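You operate a simulated robot arm through the tools that you are given. There is no shell and no other tool.

Carry out the task below with a simulated robot arm. There is one attempt and no reset: what you move stays moved.

JOB
Mist the dry starter pot twice and put it back.
Fine: use the carriage and the booth; end with the carriage at LOAD; the damp pots get none.
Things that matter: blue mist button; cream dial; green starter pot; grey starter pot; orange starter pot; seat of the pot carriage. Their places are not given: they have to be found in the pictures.

The check looks at the end state, three seconds after you hand in, the way a careful person would. Anything else that was tipped, shoved, dropped, spilled or broken makes it a failure.

ROBOT AND FRAMES
A 7-joint arm with a fingered hand, fixed in place. Base frame: the origin is on the floor under the middle of its stand, x ahead of it, y to its left, z up; the work surface is at about z = 0.75. Units: m, degrees, N and s.
It reaches about 1.333 m from its shoulder. Its first joint turns from -69.0 to 172.0 degrees. Payload 5 kg.
The TCP is the grasp point between the finger pads, 0.032 m short of the fingertips. In the tool frame z runs along the fingers and y along their closing line. The gripper opens to 0.16 m; its body begins 0.089 m behind the TCP. The gripper is a hand of 3 fingers: y runs from the thumb to the fingers, the wrist lies at [0, 0, -0.252] in the tool frame, and closing takes about 1.5 s.
Orientation is told as [roll, pitch, yaw] about the base's x, y, z axes, in that order, counted from this pose: with the fingers straight down and closing along the base's y, the tool's x points along the base's -x, its y along +y and its z along -z.

CONTROLS
- The arm moves only by the tool drive_tool. Its argument "targets" is a list of rows, each an object of numbers (a shift or turn left out is 0, a gripper value left out holds the last): "dx", "dy", "dz": the shift along the tool's x, y, z in units of 150 mm (1.0 is 150 mm); "ax", "ay", "az": the turn, a rotation vector about the tool's x, y, z in units of 45 degrees (1.0 is 45 degrees). In form: [{"dx": .., "dy": .., "dz": .., "ax": .., "ay": .., "az": ..}, ...]. A call has 1 to 20 rows; each row is the pose to reach, as a shift and turn from the pose commanded when the call began, along the tool's axes at that moment. "claw" is the gripper command, from -1 (shut) to 1 (fully open), values between in proportion, set as the call begins (left out, the last holds). A call with a number of a shift or a turn outside -1 to 1 is refused whole. Rows are played at 5 a second. More than 0.05 m and 8.6 degrees between two rows, or a gripper value outside its range, and nothing of the call is played. Where a pose cannot be reached the arm comes as near as it can. A force on the tool above 40 N (or 10 N above the force at the start of the call, whichever is more), or a blocked arm, ends the call early, and 0.2 s more pass. Each finger travels about 0.108 m/s and halts on what it meets, pressing with about 26 N; the grip force reading is that of the motor and also rises with nothing between the fingers. The clock runs only during rows and for 0.2 s after the last one: add rows that repeat a pose to give the fingers time. The reply holds the time, the measured pose of the TCP, the force on the tool along the base axes, the opening and the grip force, in the units named above and with some noise, with the torque about the TCP (base axes, N m) and any sound that the robot's microphone picked up.
- Cameras (640 x 400 px; columns grow to the right, rows downward): "scene" is fixed at [0.051, 0.4992, 1.3046]; the picture's right is [-0.81, -0.58, 0.00], its down [-0.14, 0.20, -0.97] and it looks along [0.56, -0.79, -0.25] (base axes); focal length 374 px, centre (320, 200). "wrist" rides on the gripper at [0.065, -0.004, -0.116] in the tool frame; the picture's right is [0.06, 1.00, 0.00], its down [-0.87, 0.05, -0.49] and it looks along [-0.49, 0.03, 0.87] (tool axes); focal length 261 px, centre (320, 200).
- grab_frame(camera): a new picture of that camera. The clock stands still meanwhile.
- raise_lower(by): slides the trunk up (or, below 0, down) by that many m; the arm rides with it, the base frame stays. It gives what a move gives, with no picture.
- finger_targets(finger1, finger2, thumb_bend): sets how far each is bent, from 0 (flat) to 1 (curled in); at 0.3 the hand is open as for a grip, at 0.7 the pads meet at the TCP. One left out holds its place. A second passes; each finger stops where it meets its share of the squeeze, and holds until it gets a number again. A gripper value or a shape takes the hand back. It gives what a move gives, with no picture; readings hold the bend of each and the force on the fingers (four entries, about 0 where the hand has none), thumb and palm.
- grasp_type(shape): the hand has 3 fingers and takes this shape, open, in about a second: jaw (thumb against the fingers, like two jaws); tri (thumb and two fingers); tip (a fingertip pinch); poke (one finger out to press); point (the index stretched); flat (the hand flat); cup (the hand cupped); fist (a fist). The gripper value then closes the fingers along that shape, each until it touches; the sizes above hold for jaw. It gives what a move gives, with no picture.
- pixel_to_xyz(camera, pixels): for up to 12 pixels [column, row] of the newest picture of that camera ("zoom" is the newest enlarged one), the place [x, y, z] in the base frame of the surface seen there, good to about 0.003 m. The clock stands still meanwhile.
- inspect(camera, box): a new picture of the part [left, top, right, bottom] of that camera's present view, enlarged. The clock stands still meanwhile.
- hand_in(): hands the job in; it is judged then, once.

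Unless the task says otherwise, let go and move clear before handing in.

The tools are called as name(argument=value, ...) on one line, values as JSON. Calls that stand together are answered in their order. drive_tool: Moves the arm, as the interface text tells. Its arguments: {"type":"object","properties":{"targets":{"type":"array"},"claw":{"type":"number"}},"required":["targets"]} The other tools are called the same way: raise_lower (by) moves the trunk up or down; grasp_type (shape) gives the hand a shape; finger_targets (finger1, finger2, thumb_bend) moves the fingers one by one; grab_frame (camera) takes a picture; pixel_to_xyz (camera, pixels) gives the place of the surface under pixels of a picture; inspect (camera, box) takes an enlarged picture of a part of a camera's view; hand_in () hands the job in.

At the start:

```text
t: 0.0
position: [0.4662, -0.6509, 1.1287]
ee_rot: [0.0, 0.1, 0.0]
contact_force: [0.0, 0.4, 1.0]
moment: [0.0, 0.01, -0.02]
opening: 0.1598
grip_force: 0.1
shape: jaw
bend: [0.3, 0.3, 0.3]
finger forces: [0.1, 0.1, 0.1, 0.0, 0.0, 0.0]
trunk travel left (down, up): [-0.5, 0.44]
```

scene: 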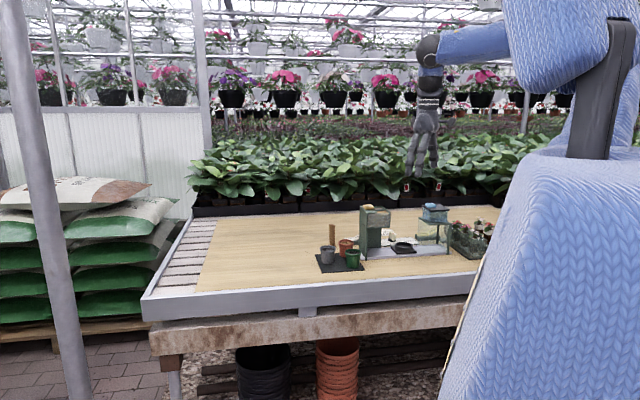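
wrist: 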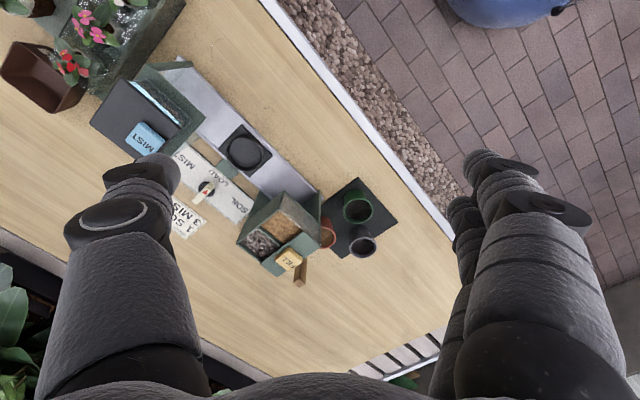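

The scene shows three small pots on a dark mat near (340,255), and a machine with a carriage near (400,245). I'll zoom in on both views to read details.

inspect(camera="scene", box=[300, 190, 500, 290])

inspect(camera="wrist", box=[80, 40, 420, 300])

```text
3.20 times, centred on (400, 240) of scene
```

zoom: 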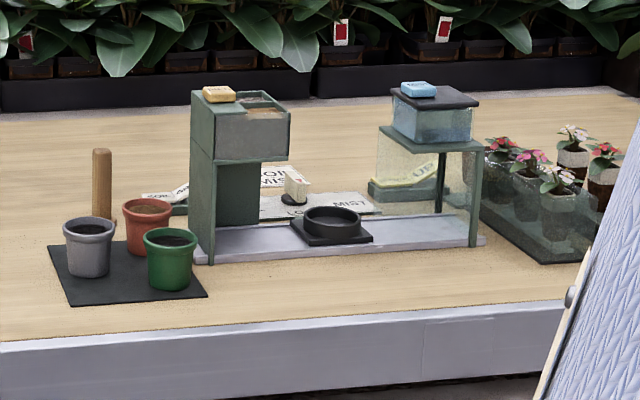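

```text
1.54 times, centred on (250, 170) of wrist
```

zoom: 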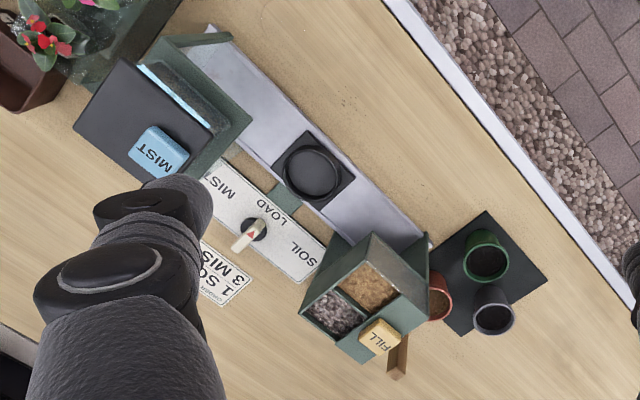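

The dial (cream knob) points at LOAD with SOIL/MIST labels beside it; the mist booth has the blue button, and the orange pot's soil looks lighter. I'll locate these from pixels in the wrist zoom and the scene.

pixel_to_xyz(camera="zoom", pixels=[[487, 262], [493, 318], [437, 305], [312, 175], [157, 155], [245, 235], [262, 205], [305, 258], [225, 185], [380, 335], [398, 360], [475, 290]])

pixel_to_xyz(camera="scene", pixels=[[328, 248], [346, 242], [353, 252], [402, 244], [432, 206], [393, 239], [392, 250], [332, 226], [340, 266], [440, 262]])

inspect(camera="scene", box=[310, 220, 390, 280])

inspect(camera="scene", box=[370, 200, 470, 265])

inspect(camera="wrist", box=[150, 120, 270, 250])

```text
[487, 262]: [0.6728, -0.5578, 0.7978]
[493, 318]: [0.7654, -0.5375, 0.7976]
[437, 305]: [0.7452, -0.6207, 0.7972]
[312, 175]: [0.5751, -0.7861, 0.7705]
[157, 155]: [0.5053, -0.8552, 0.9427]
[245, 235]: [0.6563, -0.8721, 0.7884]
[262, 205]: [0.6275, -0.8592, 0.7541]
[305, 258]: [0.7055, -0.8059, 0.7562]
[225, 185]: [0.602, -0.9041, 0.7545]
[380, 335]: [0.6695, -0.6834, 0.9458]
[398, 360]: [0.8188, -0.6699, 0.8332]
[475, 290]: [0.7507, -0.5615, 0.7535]
```

```text
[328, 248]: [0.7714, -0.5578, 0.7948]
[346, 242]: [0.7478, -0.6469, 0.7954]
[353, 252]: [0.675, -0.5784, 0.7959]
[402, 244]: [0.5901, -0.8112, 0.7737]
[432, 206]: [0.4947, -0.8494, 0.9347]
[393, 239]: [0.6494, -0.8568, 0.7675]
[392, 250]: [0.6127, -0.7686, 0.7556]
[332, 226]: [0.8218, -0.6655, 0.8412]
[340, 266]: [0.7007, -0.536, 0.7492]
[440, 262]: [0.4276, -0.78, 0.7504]
```

```text
6.67 times, centred on (350, 250) of scene
```

zoom: 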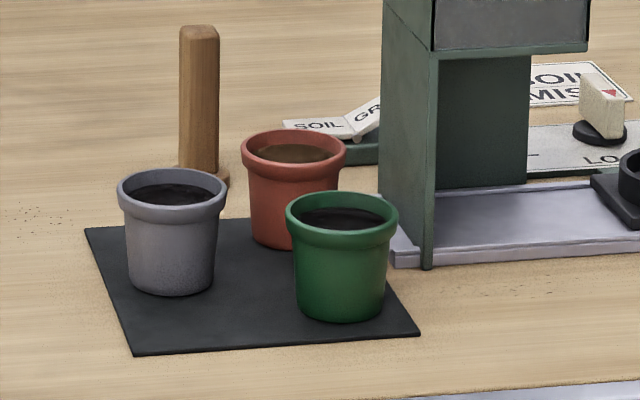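

```text
6.15 times, centred on (420, 232) of scene
```

zoom: 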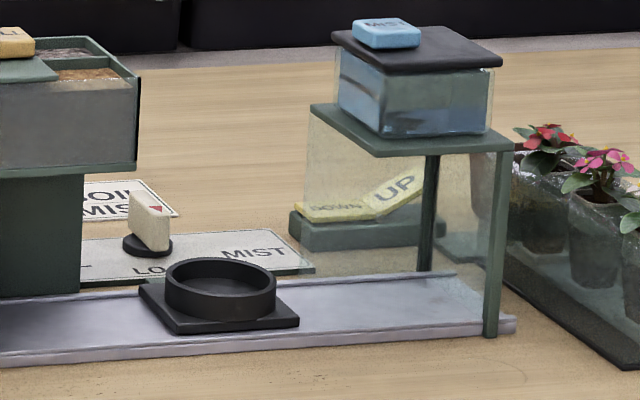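

```text
3.08 times, centred on (210, 185) of wrist
```

zoom: 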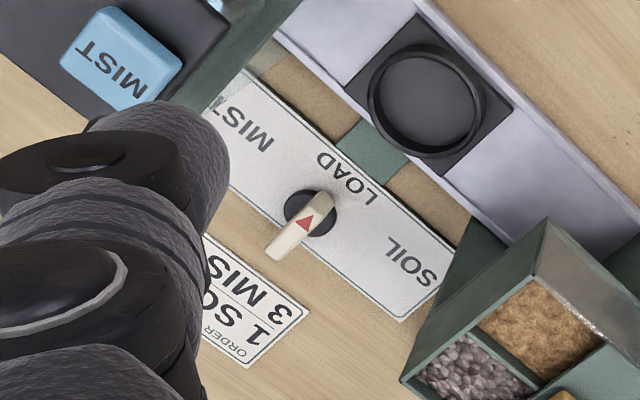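

The orange pot's soil is clearly lighter/browner than the grey and green ones; the booth also has an UP/DOWN rocker (zoom 360,200). I'll look closer at the booth before moving.

inspect(camera="scene", box=[410, 200, 465, 260])

inspect(camera="scene", box=[350, 200, 420, 265])

inspect(camera="wrist", box=[300, 170, 400, 260])

inspect(camera="wrist", box=[80, 50, 210, 160])

```text
6.67 times, centred on (438, 230) of scene
```

zoom: 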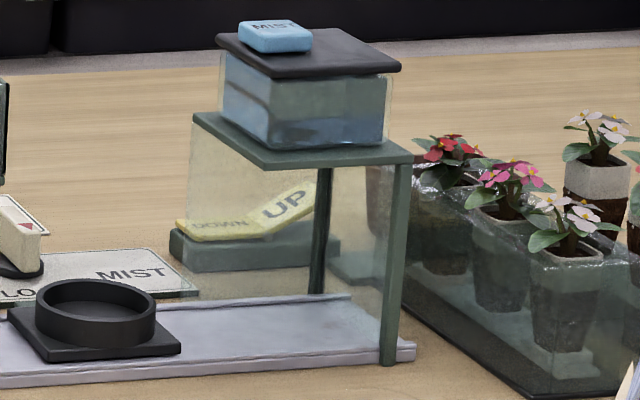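

```text
6.15 times, centred on (385, 232) of scene
```

zoom: 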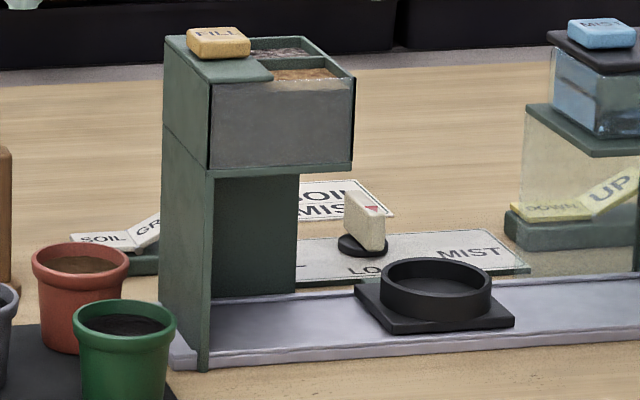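

```text
4.44 times, centred on (350, 215) of wrist
```

zoom: 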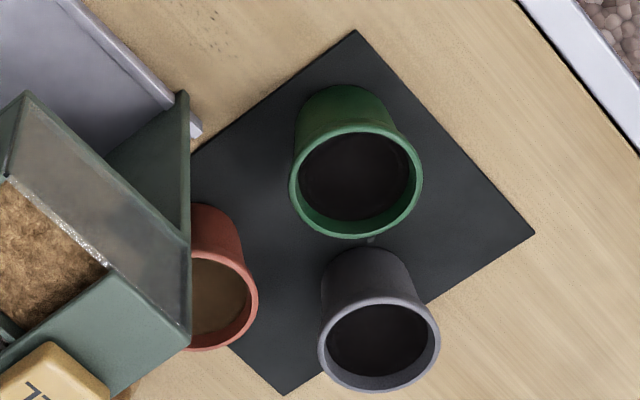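

```text
3.64 times, centred on (145, 105) of wrist
```

zoom: 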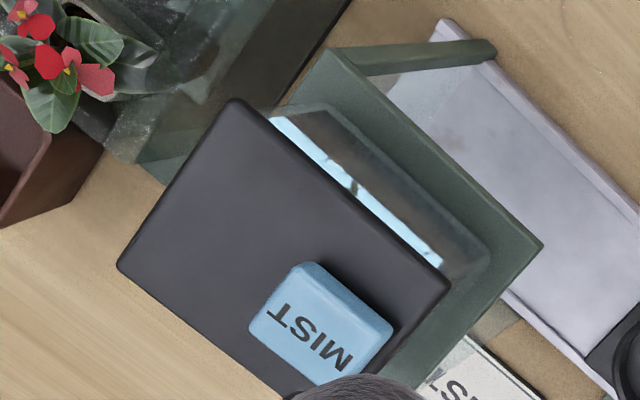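

The orange pot holds lighter (dry) soil; grey and green are dark (damp). The booth shows a transparent panel around (438,235), so I'll probe depths there to understand whether it's a shutter.

inspect(camera="scene", box=[410, 200, 465, 260])

```text
6.67 times, centred on (438, 230) of scene
```

zoom: 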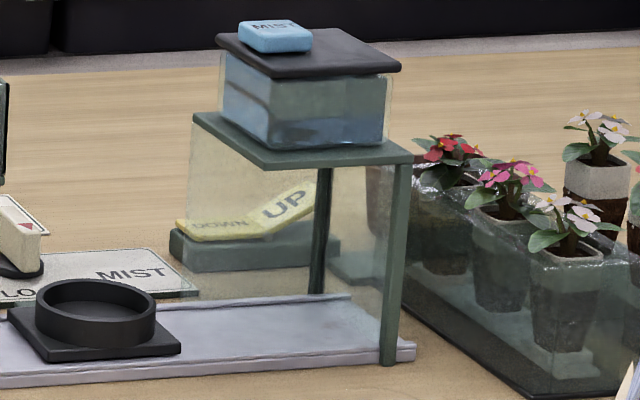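

pixel_to_xyz(camera="zoom", pixels=[[205, 165], [230, 150], [230, 205], [300, 210], [350, 220], [360, 280], [220, 240], [300, 320], [320, 270], [392, 300], [200, 118], [410, 158]])

pixel_to_xyz(camera="zoom", pixels=[[280, 30], [265, 160], [395, 68], [325, 78], [170, 245], [340, 255], [230, 225], [290, 200], [95, 310], [50, 320], [145, 310], [95, 290]])

```text
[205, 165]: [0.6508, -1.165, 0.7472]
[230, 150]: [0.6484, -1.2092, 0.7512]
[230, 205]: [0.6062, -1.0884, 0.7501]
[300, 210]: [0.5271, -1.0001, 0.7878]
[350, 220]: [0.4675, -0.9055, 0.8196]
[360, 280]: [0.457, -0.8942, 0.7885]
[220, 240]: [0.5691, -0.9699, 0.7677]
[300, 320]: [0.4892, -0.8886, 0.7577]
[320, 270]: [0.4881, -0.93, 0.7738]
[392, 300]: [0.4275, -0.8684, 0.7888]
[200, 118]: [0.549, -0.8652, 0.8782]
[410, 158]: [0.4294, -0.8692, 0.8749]
```

```text
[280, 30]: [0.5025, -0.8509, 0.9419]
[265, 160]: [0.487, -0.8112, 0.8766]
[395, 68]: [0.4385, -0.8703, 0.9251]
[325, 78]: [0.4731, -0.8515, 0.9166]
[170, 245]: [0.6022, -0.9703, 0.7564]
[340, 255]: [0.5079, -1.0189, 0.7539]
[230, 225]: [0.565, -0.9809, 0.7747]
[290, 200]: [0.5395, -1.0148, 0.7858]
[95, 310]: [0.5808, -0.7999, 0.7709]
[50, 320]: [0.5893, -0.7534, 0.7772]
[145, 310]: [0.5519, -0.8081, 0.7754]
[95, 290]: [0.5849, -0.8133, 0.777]
```

Glass at the booth's far end wall registers at about (0.46,-0.90), and the rail runs at about 45° in base axes. I'll turn the hand 45° and lower it in front of the machine for a closer look.

drive_tool(targets=[{"dx": 0.11, "dz": 0.0, "az": 0.1667}, {"dx": 0.22, "dz": 0.1, "az": 0.3333}, {"dx": 0.33, "dz": 0.25, "az": 0.5}, {"dx": 0.44, "dz": 0.4, "az": 0.6667}, {"dx": 0.55, "dz": 0.55, "az": 0.8333}, {"dx": 0.667, "dz": 0.7, "az": 1.0}, {"dx": 0.667, "dz": 0.7, "az": 1.0}])

grab_frame(camera="wrist")

grab_frame(camera="scene")

```text
t: 1.6
position: [0.3647, -0.6506, 1.0245]
ee_rot: [0.0, 0.0, -45.1]
contact_force: [0.4, 0.1, -1.0]
moment: [0.0, 0.0, -0.03]
opening: 0.16
grip_force: 0.1
shape: jaw
bend: [0.3, 0.3, 0.3]
finger forces: [0.0, 0.0, 0.0, 0.0, 0.1, 0.0]
trunk travel left (down, up): [-0.5, 0.44]
```

```text
taken
```

wrist: 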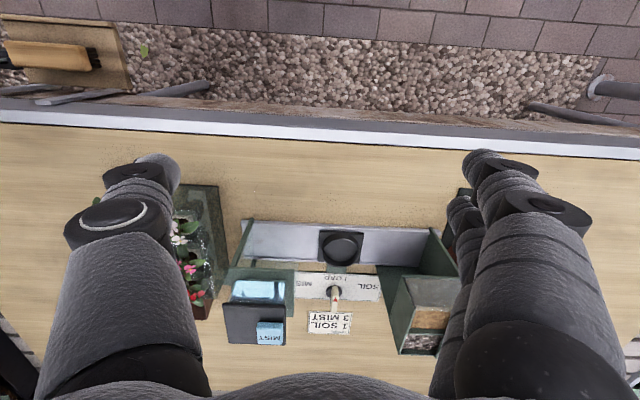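

```text
taken
```

scene: 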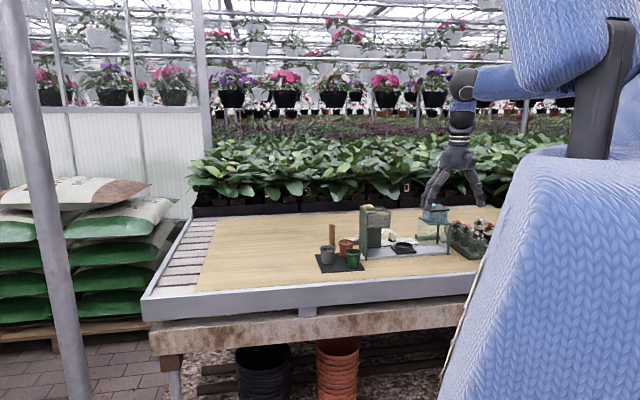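

The machine spans (230,220)-(455,350) in the wrist view, with the dial near (335,292). I'll zoom into it.

inspect(camera="wrist", box=[200, 210, 330, 350])

inspect(camera="wrist", box=[290, 220, 390, 340])

```text
2.86 times, centred on (265, 280) of wrist
```

zoom: 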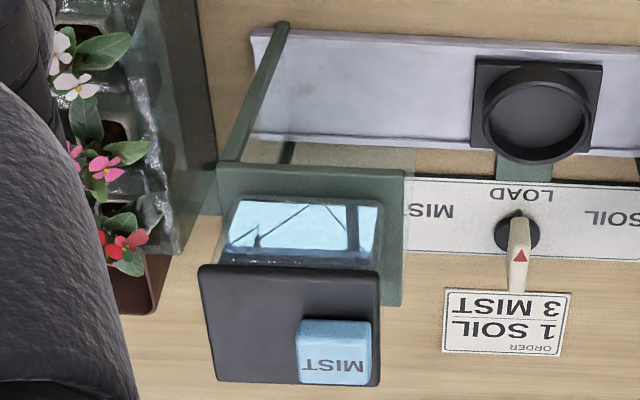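

```text
3.33 times, centred on (340, 280) of wrist
```

zoom: 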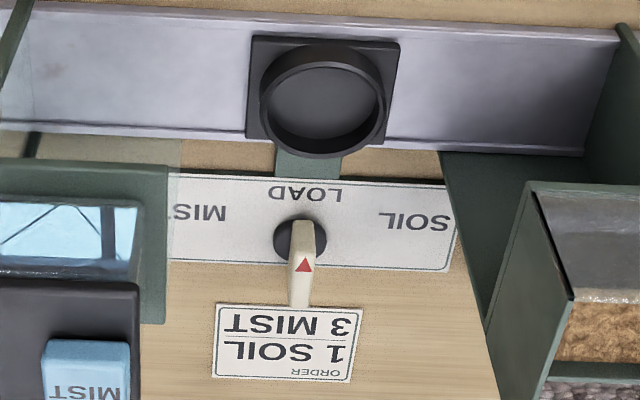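

The dial's red triangle points to LOAD at zoom (303,265), with MIST to the left and SOIL right. I'll measure the dial fin, seat and labels from this zoom.

pixel_to_xyz(camera="zoom", pixels=[[303, 265], [303, 228], [300, 298], [281, 240], [322, 245], [305, 193], [210, 213], [410, 222], [322, 105], [250, 40], [398, 45], [290, 262]])

pixel_to_xyz(camera="zoom", pixels=[[320, 262], [300, 222], [265, 100], [383, 100], [325, 52], [320, 152], [167, 170], [530, 190], [488, 335], [85, 360], [170, 262], [450, 260]])

inspect(camera="wrist", box=[315, 270, 355, 320])

```text
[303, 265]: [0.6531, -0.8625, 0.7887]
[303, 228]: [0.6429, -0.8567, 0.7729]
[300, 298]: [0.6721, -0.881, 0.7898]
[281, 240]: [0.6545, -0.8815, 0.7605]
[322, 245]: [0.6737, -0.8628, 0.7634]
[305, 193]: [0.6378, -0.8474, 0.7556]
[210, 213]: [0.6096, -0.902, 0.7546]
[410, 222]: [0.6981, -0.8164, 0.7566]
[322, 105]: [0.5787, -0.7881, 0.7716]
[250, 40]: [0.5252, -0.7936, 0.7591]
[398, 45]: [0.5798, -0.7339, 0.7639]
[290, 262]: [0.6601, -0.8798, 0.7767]
```

```text
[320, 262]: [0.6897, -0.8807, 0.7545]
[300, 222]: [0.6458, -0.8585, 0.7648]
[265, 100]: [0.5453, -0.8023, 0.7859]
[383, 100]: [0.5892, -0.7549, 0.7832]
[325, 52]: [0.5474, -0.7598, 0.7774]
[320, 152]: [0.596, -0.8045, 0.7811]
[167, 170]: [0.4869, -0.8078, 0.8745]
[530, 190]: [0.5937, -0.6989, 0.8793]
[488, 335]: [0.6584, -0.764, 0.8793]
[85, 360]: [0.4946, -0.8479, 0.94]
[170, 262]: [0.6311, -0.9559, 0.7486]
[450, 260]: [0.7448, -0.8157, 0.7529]
```

```text
8.00 times, centred on (335, 295) of wrist
```

zoom: 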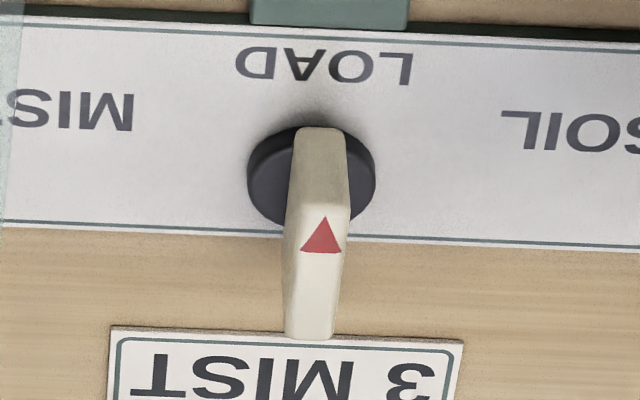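

The dial axis is at about (0.663,-0.872) with fin top z≈0.79, and the seat centre at about (0.570,-0.780). Now I'll move over toward the pots to measure them.

drive_tool(targets=[{"dx": -0.11, "dy": 0.25}, {"dx": -0.22, "dy": 0.5}, {"dx": -0.33, "dy": 0.75}, {"dx": -0.44, "dy": 1.0}])

drive_tool(targets=[{"dx": -0.11, "dy": 0.25}, {"dx": -0.22, "dy": 0.5}, {"dx": -0.33, "dy": 0.75}, {"dx": -0.44, "dy": 1.0}, {"dx": -0.44, "dy": 1.0}])

grab_frame(camera="wrist")

```text
t: 2.6
position: [0.5167, -0.5952, 1.0248]
ee_rot: [0.1, 0.1, -45.0]
contact_force: [0.4, 0.8, -0.2]
moment: [-0.02, 0.02, -0.04]
opening: 0.1598
grip_force: 0.1
shape: jaw
bend: [0.3, 0.3, 0.3]
finger forces: [0.0, 0.0, 0.0, 0.0, 0.0, 0.0]
trunk travel left (down, up): [-0.5, 0.44]
```

```text
t: 3.8
position: [0.6718, -0.5324, 1.0228]
ee_rot: [-0.1, -0.1, -44.9]
contact_force: [0.1, 0.4, -0.3]
moment: [-0.01, -0.01, 0.01]
opening: 0.16
grip_force: 0.1
shape: jaw
bend: [0.3, 0.3, 0.3]
finger forces: [0.0, 0.0, 0.1, 0.0, 0.0, 0.0]
trunk travel left (down, up): [-0.5, 0.44]
```

```text
taken
```

wrist: 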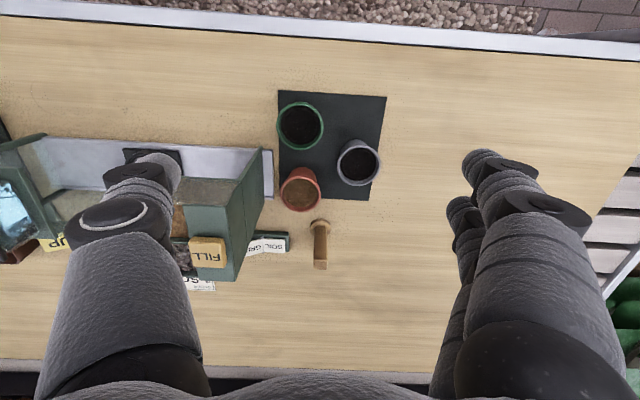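

The pots are clearly visible: green (301,125), grey (358,163), orange (301,189), tower's outer wall at about (265,165). I'll zoom and measure their rims.

inspect(camera="wrist", box=[230, 80, 420, 280])

inspect(camera="wrist", box=[260, 95, 395, 220])

```text
2.00 times, centred on (325, 180) of wrist
```

zoom: 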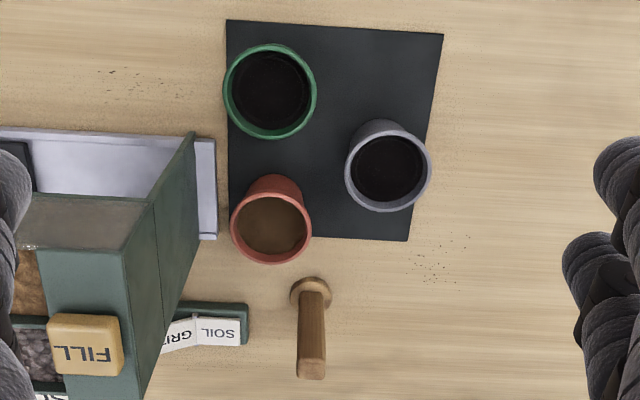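

```text
3.20 times, centred on (328, 158) of wrist
```

zoom: 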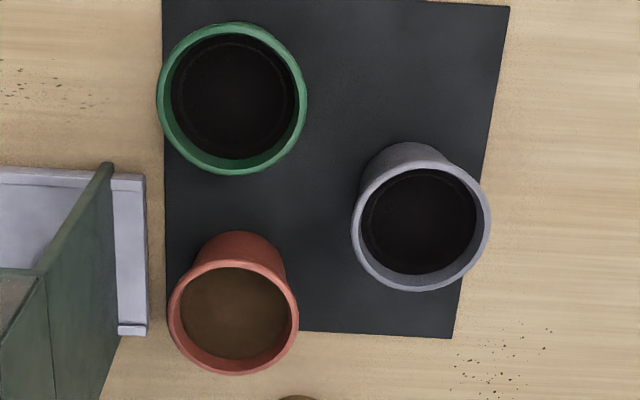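

Orange has pale brown, dry soil. I'll measure rims and tower edges at the listed pixels.

pixel_to_xyz(camera="zoom", pixels=[[173, 315], [294, 318], [234, 266], [234, 371], [234, 320], [161, 98], [303, 98], [232, 27], [232, 171], [356, 228], [486, 222], [418, 287]])

pixel_to_xyz(camera="zoom", pixels=[[420, 168], [420, 230], [234, 100], [107, 168], [110, 335], [146, 180], [148, 330], [120, 310], [235, 240], [300, 398], [330, 150], [45, 290]])

pixel_to_xyz(camera="wrist", pixels=[[320, 222], [320, 265], [285, 243], [265, 165], [238, 280], [247, 245], [210, 252], [275, 190], [185, 255], [312, 240], [328, 240]])

```text
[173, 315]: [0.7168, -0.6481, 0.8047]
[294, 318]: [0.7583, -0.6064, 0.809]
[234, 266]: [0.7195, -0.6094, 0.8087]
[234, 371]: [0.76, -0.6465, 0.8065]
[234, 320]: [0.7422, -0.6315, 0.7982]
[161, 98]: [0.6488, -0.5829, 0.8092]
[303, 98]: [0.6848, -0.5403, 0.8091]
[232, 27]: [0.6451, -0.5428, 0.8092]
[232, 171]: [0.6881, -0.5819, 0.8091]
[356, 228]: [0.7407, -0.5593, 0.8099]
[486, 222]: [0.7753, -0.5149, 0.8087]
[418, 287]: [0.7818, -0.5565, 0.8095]
```

```text
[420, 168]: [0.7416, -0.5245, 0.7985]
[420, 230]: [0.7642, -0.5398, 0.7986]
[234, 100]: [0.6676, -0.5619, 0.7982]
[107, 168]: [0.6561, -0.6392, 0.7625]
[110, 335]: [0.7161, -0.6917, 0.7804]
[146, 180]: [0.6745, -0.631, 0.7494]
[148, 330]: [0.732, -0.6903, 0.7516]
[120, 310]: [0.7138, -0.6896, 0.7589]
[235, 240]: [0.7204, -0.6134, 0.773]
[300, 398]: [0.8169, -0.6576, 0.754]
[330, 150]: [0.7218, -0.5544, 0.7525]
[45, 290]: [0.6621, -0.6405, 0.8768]
```

```text
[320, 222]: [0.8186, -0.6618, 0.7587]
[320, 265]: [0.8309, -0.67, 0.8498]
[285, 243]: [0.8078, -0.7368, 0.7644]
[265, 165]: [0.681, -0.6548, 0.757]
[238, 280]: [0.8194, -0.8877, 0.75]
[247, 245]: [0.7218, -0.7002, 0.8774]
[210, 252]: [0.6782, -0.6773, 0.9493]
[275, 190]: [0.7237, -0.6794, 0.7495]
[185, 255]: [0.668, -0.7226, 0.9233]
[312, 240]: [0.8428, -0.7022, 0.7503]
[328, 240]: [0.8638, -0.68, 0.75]
```

Orange pot centre ≈ (0.7385,-0.628), rim z≈0.809, diameter ≈0.06; its neighbours leave limited gaps. I'll measure the hand's own fingers from the wrist view to plan clearances.

pixel_to_xyz(camera="wrist", pixels=[[155, 158], [175, 180], [125, 180], [110, 220], [150, 260], [190, 300], [480, 155], [465, 165], [460, 205], [500, 190], [455, 220], [440, 340]])

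inspect(camera="wrist", box=[420, 130, 640, 400])

inspect(camera="scene", box=[330, 60, 480, 270])

```text
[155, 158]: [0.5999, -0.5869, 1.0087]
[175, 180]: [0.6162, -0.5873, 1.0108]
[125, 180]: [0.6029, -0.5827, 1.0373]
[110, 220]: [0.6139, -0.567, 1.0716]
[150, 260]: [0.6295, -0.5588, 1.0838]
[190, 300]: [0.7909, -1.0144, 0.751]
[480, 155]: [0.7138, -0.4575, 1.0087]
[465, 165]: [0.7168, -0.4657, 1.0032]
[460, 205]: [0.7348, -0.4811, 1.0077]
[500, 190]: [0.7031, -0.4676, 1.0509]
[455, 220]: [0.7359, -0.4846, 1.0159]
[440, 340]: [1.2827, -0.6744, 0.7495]
```

```text
1.48 times, centred on (530, 265) of wrist
```

zoom: 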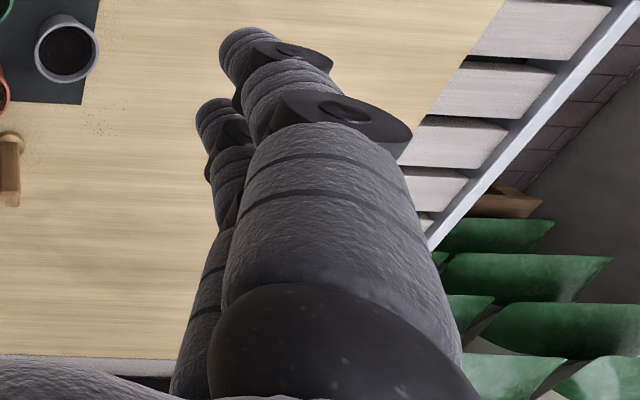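

```text
1.90 times, centred on (405, 165) of scene
```

zoom: 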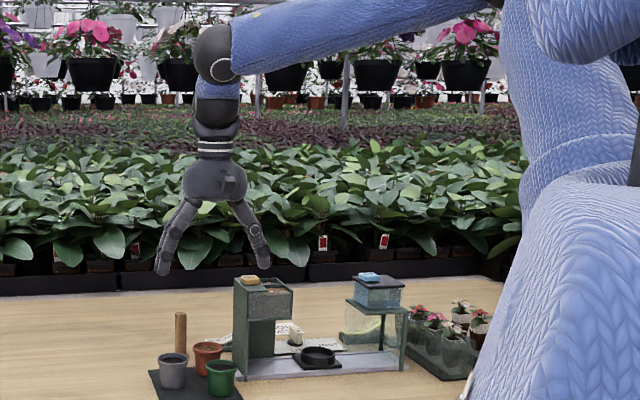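

Thumb is about ±14 mm wide and the two fingers span about ±33 mm; the best closing line puts the thumb in the gap between green and grey (yaw ≈ -160°). I'll rotate the hand high up first.

drive_tool(targets=[{"az": 0.1667}, {"az": 0.3333}, {"az": 0.5}, {"az": 0.6667}, {"az": 0.8333}, {"az": 1.0}])

drive_tool(targets=[{"az": 0.1667}, {"az": 0.3333}, {"az": 0.5}, {"az": 0.6667}, {"az": 0.8333}, {"az": 1.0}])

drive_tool(targets=[{"az": 0.1389}, {"az": 0.2778}, {"az": 0.4167}, {"az": 0.5556}, {"az": 0.5556}])

grab_frame(camera="wrist")

grab_frame(camera="scene")

```text
t: 5.2
position: [0.6707, -0.5327, 1.0234]
ee_rot: [0.0, 0.0, -90.0]
contact_force: [0.9, -0.4, -0.8]
moment: [0.02, 0.04, 0.0]
opening: 0.1596
grip_force: 0.1
shape: jaw
bend: [0.3, 0.3, 0.3]
finger forces: [0.0, 0.1, 0.1, 0.1, 0.0, 0.0]
trunk travel left (down, up): [-0.5, 0.44]
```

```text
t: 6.6
position: [0.6719, -0.5318, 1.0226]
ee_rot: [0.0, 0.0, -135.1]
contact_force: [0.0, 0.2, 0.3]
moment: [-0.01, 0.01, 0.0]
opening: 0.1598
grip_force: 0.0
shape: jaw
bend: [0.3, 0.3, 0.3]
finger forces: [0.0, 0.0, 0.0, 0.1, 0.0, 0.0]
trunk travel left (down, up): [-0.5, 0.44]
```

```text
t: 7.8
position: [0.74, -0.6234, 1.0839]
ee_rot: [-0.2, 0.0, -155.9]
contact_force: [0.3, -0.8, 0.1]
moment: [-0.01, 0.02, -0.02]
opening: 0.1602
grip_force: 0.1
shape: jaw
bend: [0.3, 0.3, 0.3]
finger forces: [0.0, 0.0, 0.0, 0.0, 0.0, 0.0]
out of reach, approached as far as the arm can: row 1, 2, 3, 4, 5
trunk travel left (down, up): [-0.5, 0.44]
```

```text
taken
```

wrist: 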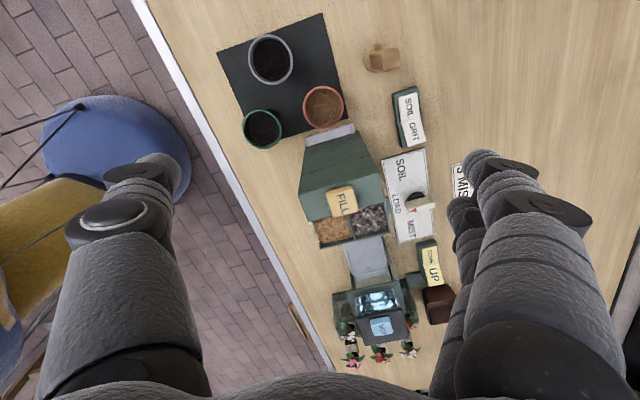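

```text
taken
```

scene: 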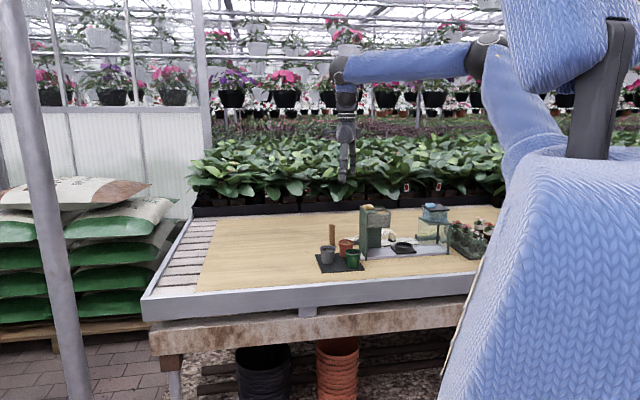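

The yaw -160° is just out of reach; the arm stopped near -156° above the orange pot. This view is useful though: I'll zoom on the booth and dial from here before adjusting.

inspect(camera="wrist", box=[310, 230, 460, 380])

inspect(camera="wrist", box=[220, 20, 440, 250])

```text
2.67 times, centred on (385, 305) of wrist
```

zoom: 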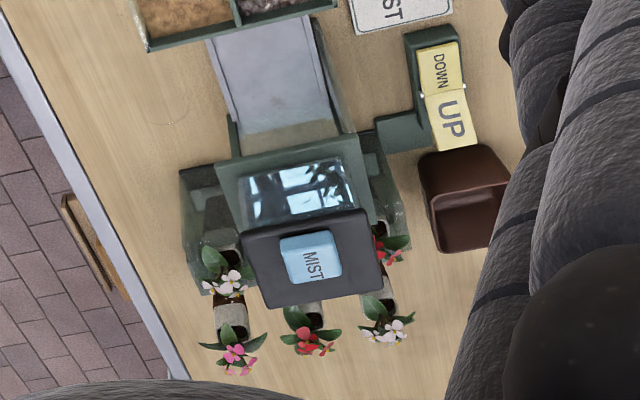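

```text
1.74 times, centred on (330, 135) of wrist
```

zoom: 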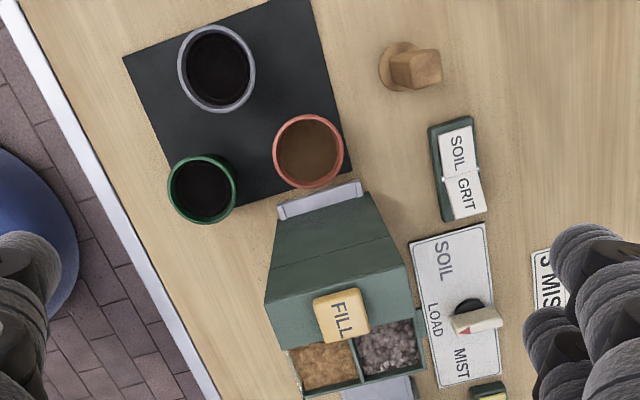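

There's a rocker (DOWN/UP) linked to the booth, and a brownish band at zoom (290,140) just before the roof edge. I'll zoom in further to see whether a shutter closes the entry.

inspect(camera="wrist", box=[335, 235, 405, 300])

inspect(camera="wrist", box=[395, 230, 455, 330])

inspect(camera="scene", box=[415, 215, 460, 260])

```text
6.15 times, centred on (370, 268) of wrist
```

zoom: 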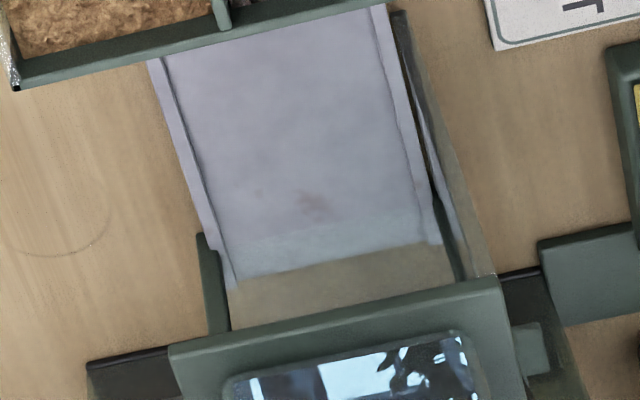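

```text
4.00 times, centred on (425, 280) of wrist
```

zoom: 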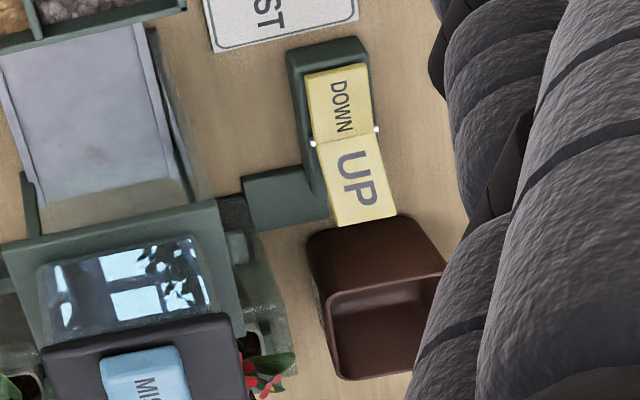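

```text
8.89 times, centred on (438, 238) of scene
```

zoom: 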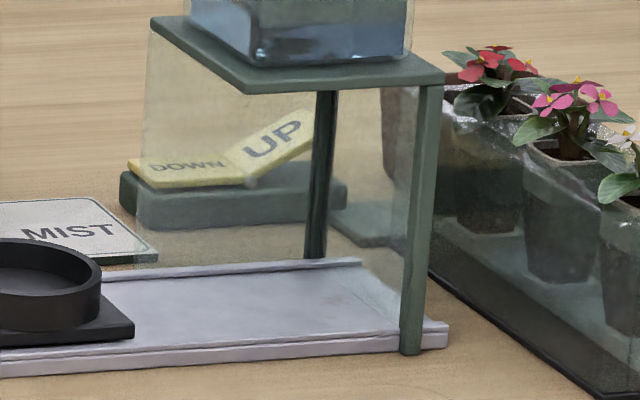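

The rail entry is open on the LOAD side (glass only at the back and far end), so the carriage path is clear. Now I'll back off the yaw a little to see what pose the arm holds.

drive_tool(targets=[{"az": -0.1}, {"az": -0.2}, {"az": -0.3}, {"az": -0.3}])

```text
t: 8.8
position: [0.7374, -0.624, 1.0861]
ee_rot: [-0.1, 0.0, -142.3]
contact_force: [-0.2, 0.4, -0.1]
moment: [-0.02, 0.01, -0.02]
opening: 0.1596
grip_force: 0.1
shape: jaw
bend: [0.3, 0.3, 0.3]
finger forces: [0.1, 0.0, 0.0, 0.1, 0.1, 0.0]
trunk travel left (down, up): [-0.5, 0.44]
```

The arm holds yaw -142° at (0.737,-0.624,1.086), almost over the orange pot. I'll narrow the fingers to about 80 mm, align and come down to z≈0.95, then check.

drive_tool(targets=[{"dx": -0.009, "dy": 0.024, "dz": 0.2}, {"dx": -0.009, "dy": 0.024, "dz": 0.4}, {"dx": -0.009, "dy": 0.024, "dz": 0.6}, {"dx": -0.009, "dy": 0.024, "dz": 0.8}, {"dx": -0.009, "dy": 0.024, "dz": 0.9}, {"dx": -0.009, "dy": 0.024, "dz": 0.9}], claw=0.0)

grab_frame(camera="wrist")

inspect(camera="scene", box=[290, 130, 450, 290])

```text
t: 10.2
position: [0.738, -0.628, 0.9514]
ee_rot: [-0.1, 0.0, -142.3]
contact_force: [0.6, 1.0, 0.6]
moment: [0.02, -0.02, 0.01]
opening: 0.0805
grip_force: 0.0
shape: jaw
bend: [0.72, 0.72, 0.7]
finger forces: [0.0, 0.0, 0.0, 0.0, 0.1, 0.0]
trunk travel left (down, up): [-0.5, 0.44]
```

```text
taken
```

wrist: 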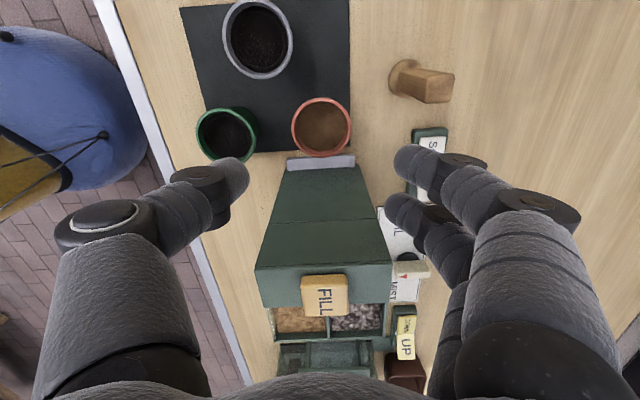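

```text
2.50 times, centred on (370, 210) of scene
```

zoom: 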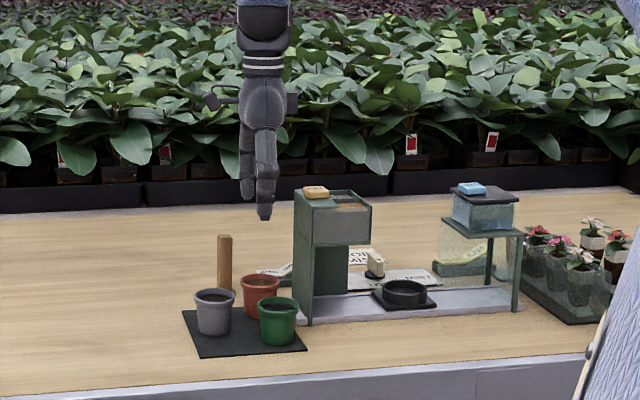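

At 80 mm opening the fingertips bend inward while the knuckles stay wide, e.g. thumb knuckle at (100,225). I'll measure those extents before descending.

pixel_to_xyz(camera="wrist", pixels=[[100, 220], [70, 225], [160, 215], [240, 175], [210, 185], [190, 175], [410, 160], [395, 205], [540, 205], [465, 160], [430, 210], [575, 215]])

pixel_to_xyz(camera="wrist", pixels=[[295, 125], [349, 125], [321, 99], [321, 154], [322, 125], [415, 80], [425, 95], [90, 260], [150, 260], [500, 240], [240, 195], [420, 225]])

```text
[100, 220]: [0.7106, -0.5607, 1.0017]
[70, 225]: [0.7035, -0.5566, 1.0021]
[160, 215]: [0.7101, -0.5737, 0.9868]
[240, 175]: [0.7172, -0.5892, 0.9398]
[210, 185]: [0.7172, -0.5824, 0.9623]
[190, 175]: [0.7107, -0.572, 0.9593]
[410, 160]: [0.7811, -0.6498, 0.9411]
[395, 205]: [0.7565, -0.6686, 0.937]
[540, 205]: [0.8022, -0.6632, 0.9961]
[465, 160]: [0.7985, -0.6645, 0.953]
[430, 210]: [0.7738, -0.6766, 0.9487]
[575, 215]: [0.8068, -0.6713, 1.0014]
```

```text
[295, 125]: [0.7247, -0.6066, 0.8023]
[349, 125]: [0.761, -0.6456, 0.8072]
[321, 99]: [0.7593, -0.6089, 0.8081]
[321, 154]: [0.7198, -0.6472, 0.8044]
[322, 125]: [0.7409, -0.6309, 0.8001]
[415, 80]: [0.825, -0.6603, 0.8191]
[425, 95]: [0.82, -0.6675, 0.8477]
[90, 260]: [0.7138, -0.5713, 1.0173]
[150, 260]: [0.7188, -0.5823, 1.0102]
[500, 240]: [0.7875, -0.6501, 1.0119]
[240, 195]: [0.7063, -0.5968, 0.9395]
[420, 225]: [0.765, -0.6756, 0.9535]
```

Measured extents: thumb outer edge ≈65 mm from the TCP at pad level, so I'll rotate to about -150° and narrow to ≈72 mm to stay clear of the green pot and the wooden peg, then re-check.

drive_tool(targets=[{"az": 0.085, "dz": 0.0}, {"az": 0.171, "dz": 0.0}, {"az": 0.171, "dz": 0.15}, {"az": 0.171, "dz": 0.3}, {"az": 0.171, "dz": 0.3}, {"az": 0.171, "dz": 0.3}], claw=-0.1)

grab_frame(camera="wrist")

```text
t: 11.6
position: [0.7378, -0.63, 0.9062]
ee_rot: [-0.1, -0.1, -150.1]
contact_force: [-0.4, 0.0, 0.3]
moment: [0.01, 0.0, 0.01]
opening: 0.0726
grip_force: 0.0
shape: jaw
bend: [0.73, 0.73, 0.7]
finger forces: [0.0, 0.0, 0.1, 0.0, 0.1, 0.1]
trunk travel left (down, up): [-0.5, 0.44]
```

```text
taken
```

wrist: 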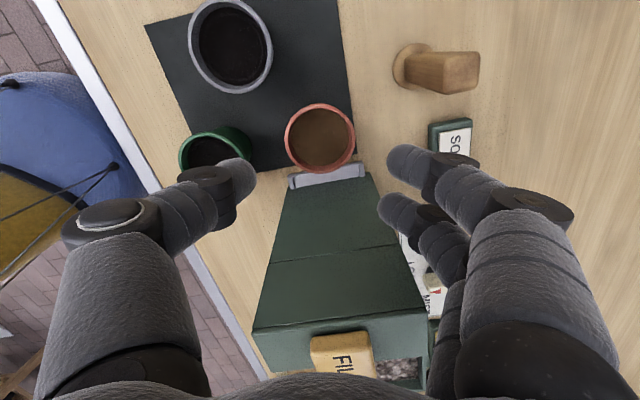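

Yaw -150° holds. I'll verify the orange rim's centre relative to the TCP from rim pixels (287,138),(354,138),(320,105),(320,171), plus green's near edge and the peg.

pixel_to_xyz(camera="wrist", pixels=[[287, 138], [353, 138], [320, 106], [320, 170], [250, 150], [182, 155], [480, 70], [405, 65], [235, 165], [255, 175], [400, 155], [390, 205]])

```text
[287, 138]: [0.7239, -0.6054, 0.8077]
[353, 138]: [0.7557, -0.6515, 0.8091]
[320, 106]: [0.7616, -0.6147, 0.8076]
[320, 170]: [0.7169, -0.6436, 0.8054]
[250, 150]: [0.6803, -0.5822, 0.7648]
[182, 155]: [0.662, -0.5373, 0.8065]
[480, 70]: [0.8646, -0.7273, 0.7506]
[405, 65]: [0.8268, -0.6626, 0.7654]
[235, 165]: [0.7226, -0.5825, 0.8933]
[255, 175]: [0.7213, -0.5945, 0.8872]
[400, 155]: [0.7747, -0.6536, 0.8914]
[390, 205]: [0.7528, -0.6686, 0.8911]
```

Pot centre ≈ (0.7395,-0.6287), so the TCP is centred along the closing line. Descending to z≈0.835 first, then a check of clearances.

drive_tool(targets=[{"dx": 0.014, "dz": 0.12}, {"dx": 0.014, "dz": 0.24}, {"dx": 0.014, "dz": 0.36}, {"dx": 0.014, "dz": 0.475}, {"dx": 0.014, "dz": 0.475}])

grab_frame(camera="wrist")

inspect(camera="scene", box=[300, 180, 400, 280])

```text
t: 12.8
position: [0.7405, -0.6266, 0.8358]
ee_rot: [-0.2, 0.0, -150.1]
contact_force: [0.9, -0.2, -0.4]
moment: [0.0, -0.01, 0.02]
opening: 0.0722
grip_force: 0.0
shape: jaw
bend: [0.73, 0.73, 0.7]
finger forces: [0.0, 0.0, 0.1, 0.0, 0.1, 0.0]
trunk travel left (down, up): [-0.5, 0.44]
```

```text
taken
```

wrist: 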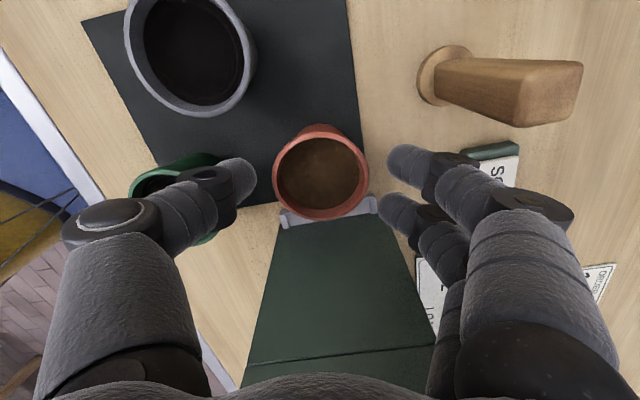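

```text
4.00 times, centred on (350, 230) of scene
```

zoom: 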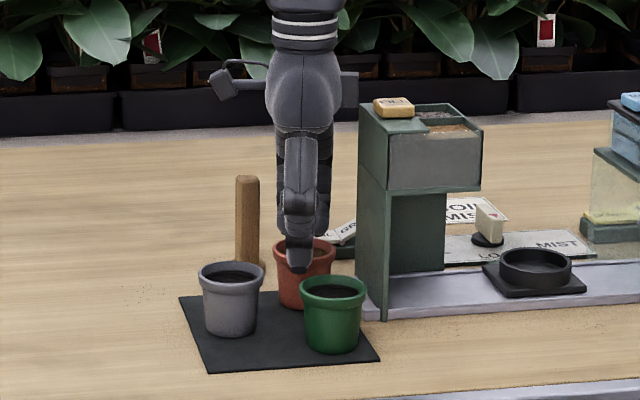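

Clearances look fine: the thumb is just behind the green pot, and the peg and tower are clear. Descending the last ~33 mm slowly.

drive_tool(targets=[{"dz": 0.06}, {"dz": 0.12}, {"dz": 0.17}, {"dz": 0.22}, {"dz": 0.22}])

grab_frame(camera="wrist")

inspect(camera="scene", box=[310, 210, 390, 280])

```text
t: 14.0
position: [0.7401, -0.6279, 0.8039]
ee_rot: [-0.1, -0.1, -150.1]
contact_force: [-0.8, -0.2, -0.4]
moment: [0.0, -0.02, 0.0]
opening: 0.0726
grip_force: 0.0
shape: jaw
bend: [0.73, 0.73, 0.7]
finger forces: [0.0, 0.0, 0.0, 0.1, 0.0, 0.0]
trunk travel left (down, up): [-0.5, 0.44]
```

```text
taken
```

wrist: 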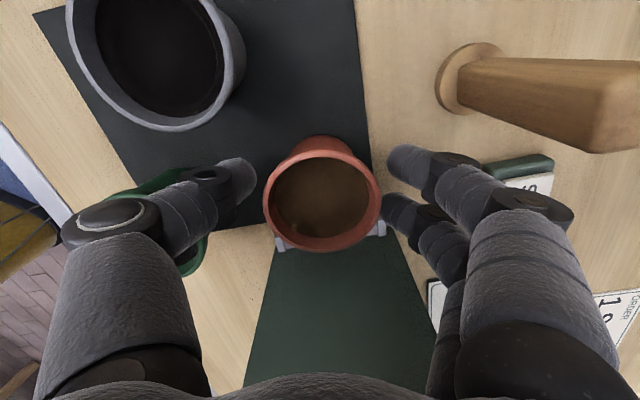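

```text
5.71 times, centred on (350, 245) of scene
```

zoom: 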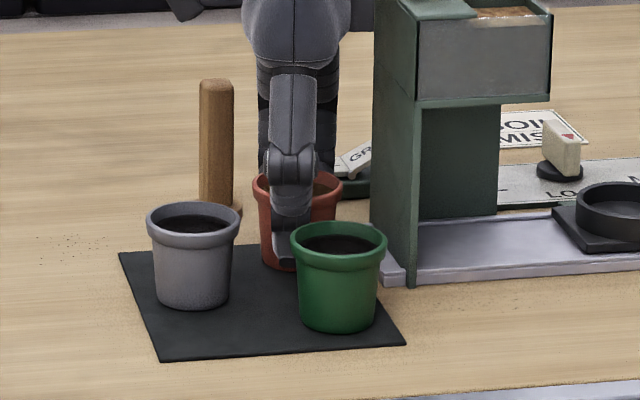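

The fingers straddle the orange pot with no contact forces. Closing on it now while holding pose.

drive_tool(targets=[{"dz": 0}, {"dz": 0}, {"dz": 0}, {"dz": 0}, {"dz": 0}, {"dz": 0}], claw=-0.6)

grab_frame(camera="wrist")

inspect(camera="scene", box=[310, 210, 390, 280])

```text
t: 15.4
position: [0.7391, -0.6273, 0.8036]
ee_rot: [-0.1, -0.1, -150.1]
contact_force: [-0.3, -0.3, -0.1]
moment: [0.02, -0.01, 0.03]
opening: 0.0401
grip_force: 26.4
shape: jaw
bend: [0.73, 0.73, 0.7]
finger forces: [10.8, 12.1, 0.0, 0.1, 23.1, 0.2]
trunk travel left (down, up): [-0.5, 0.44]
```

```text
taken
```

wrist: 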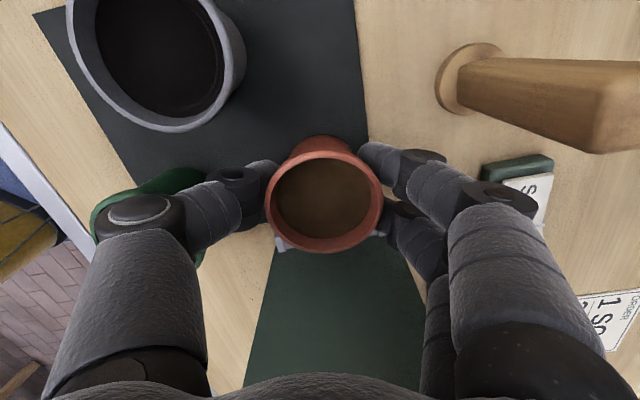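

```text
5.71 times, centred on (350, 245) of scene
```

zoom: 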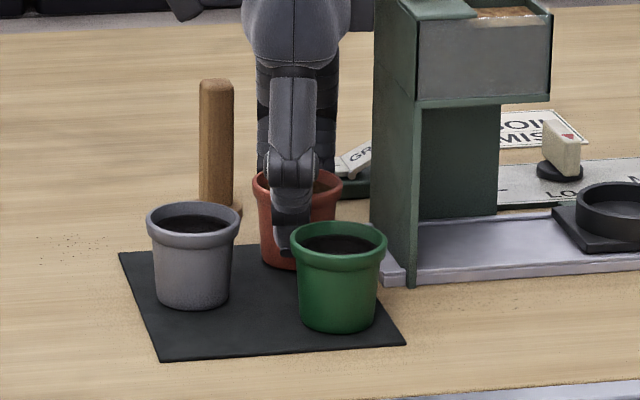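

The pot is held (finger forces ≈11, 12 and thumb 23 N). Lifting straight up gently and checking the grip.

drive_tool(targets=[{"dz": -0.06}, {"dz": -0.15}, {"dz": -0.3}, {"dz": -0.45}, {"dz": -0.6}, {"dz": -0.75}, {"dz": -0.9}, {"dz": -1.0}, {"dz": -1.0}])

grab_frame(camera="wrist")

inspect(camera="scene", box=[300, 140, 460, 290])

```text
t: 17.4
position: [0.7408, -0.6257, 0.9537]
ee_rot: [-0.1, 0.0, -150.0]
contact_force: [-0.6, 0.2, -1.0]
moment: [0.05, -0.01, 0.01]
opening: 0.04
grip_force: 25.5
shape: jaw
bend: [0.73, 0.73, 0.7]
finger forces: [11.1, 12.2, 0.0, 0.0, 23.3, 0.0]
trunk travel left (down, up): [-0.5, 0.44]
```

```text
taken
```

wrist: 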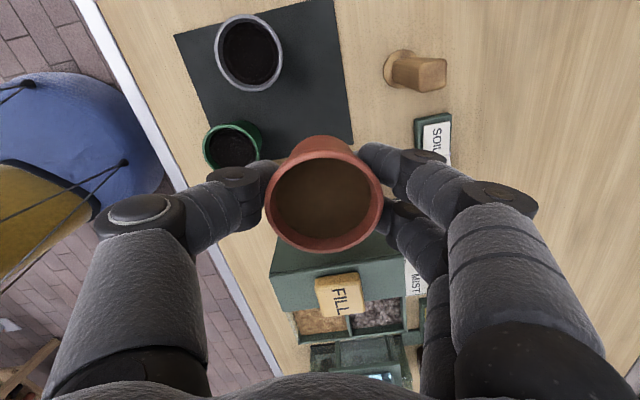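

```text
2.67 times, centred on (380, 215) of scene
```

zoom: 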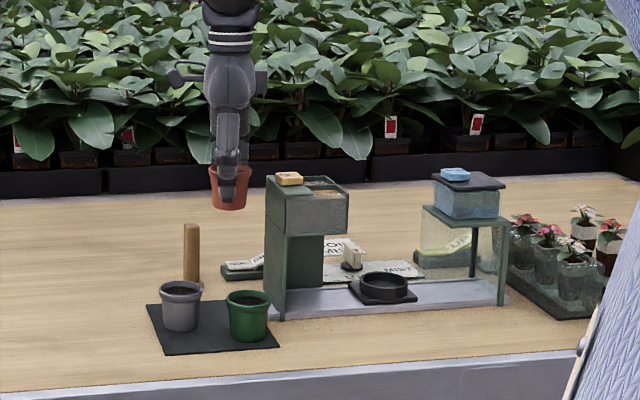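

The orange pot hangs upright in the grip, and neighbours are untouched. I'll rise to z≈1.02 and travel to the front of the machine while rotating the hand toward yaw +20°, which fits the gap above the seat best.

drive_tool(targets=[{"dx": -0.08, "dy": -0.03, "dz": -0.2, "az": -0.15}, {"dx": -0.25, "dy": -0.09, "dz": -0.4, "az": -0.3}, {"dx": -0.42, "dy": -0.16, "dz": -0.44, "az": -0.46}, {"dx": -0.58, "dy": -0.22, "dz": -0.44, "az": -0.62}, {"dx": -0.74, "dy": -0.28, "dz": -0.44, "az": -0.78}, {"dx": -0.883, "dy": -0.337, "dz": -0.44, "az": -0.944}])

drive_tool(targets=[{"dx": -0.07, "dy": -0.14, "az": -0.157}, {"dx": -0.14, "dy": -0.28, "az": -0.315}, {"dx": -0.21, "dy": -0.42, "az": -0.472}, {"dx": -0.28, "dy": -0.56, "az": -0.63}, {"dx": -0.35, "dy": -0.7, "az": -0.787}, {"dx": -0.424, "dy": -0.845, "az": -0.944}, {"dx": -0.424, "dy": -0.845, "az": -0.944}])

```text
t: 18.8
position: [0.5994, -0.6493, 1.0205]
ee_rot: [-0.2, 0.1, -107.5]
contact_force: [0.4, 0.2, 0.1]
moment: [0.02, -0.03, -0.01]
opening: 0.0398
grip_force: 26.2
shape: jaw
bend: [0.73, 0.73, 0.7]
finger forces: [11.2, 12.4, 0.0, 0.0, 23.4, 0.0]
trunk travel left (down, up): [-0.5, 0.44]
```

```text
t: 20.4
position: [0.4596, -0.6726, 1.0196]
ee_rot: [-0.1, 0.0, -65.0]
contact_force: [-0.1, 0.3, -0.9]
moment: [-0.02, 0.02, 0.01]
opening: 0.0399
grip_force: 25.5
shape: jaw
bend: [0.73, 0.73, 0.7]
finger forces: [11.4, 12.5, 0.0, 0.0, 23.4, 0.1]
trunk travel left (down, up): [-0.5, 0.44]
```

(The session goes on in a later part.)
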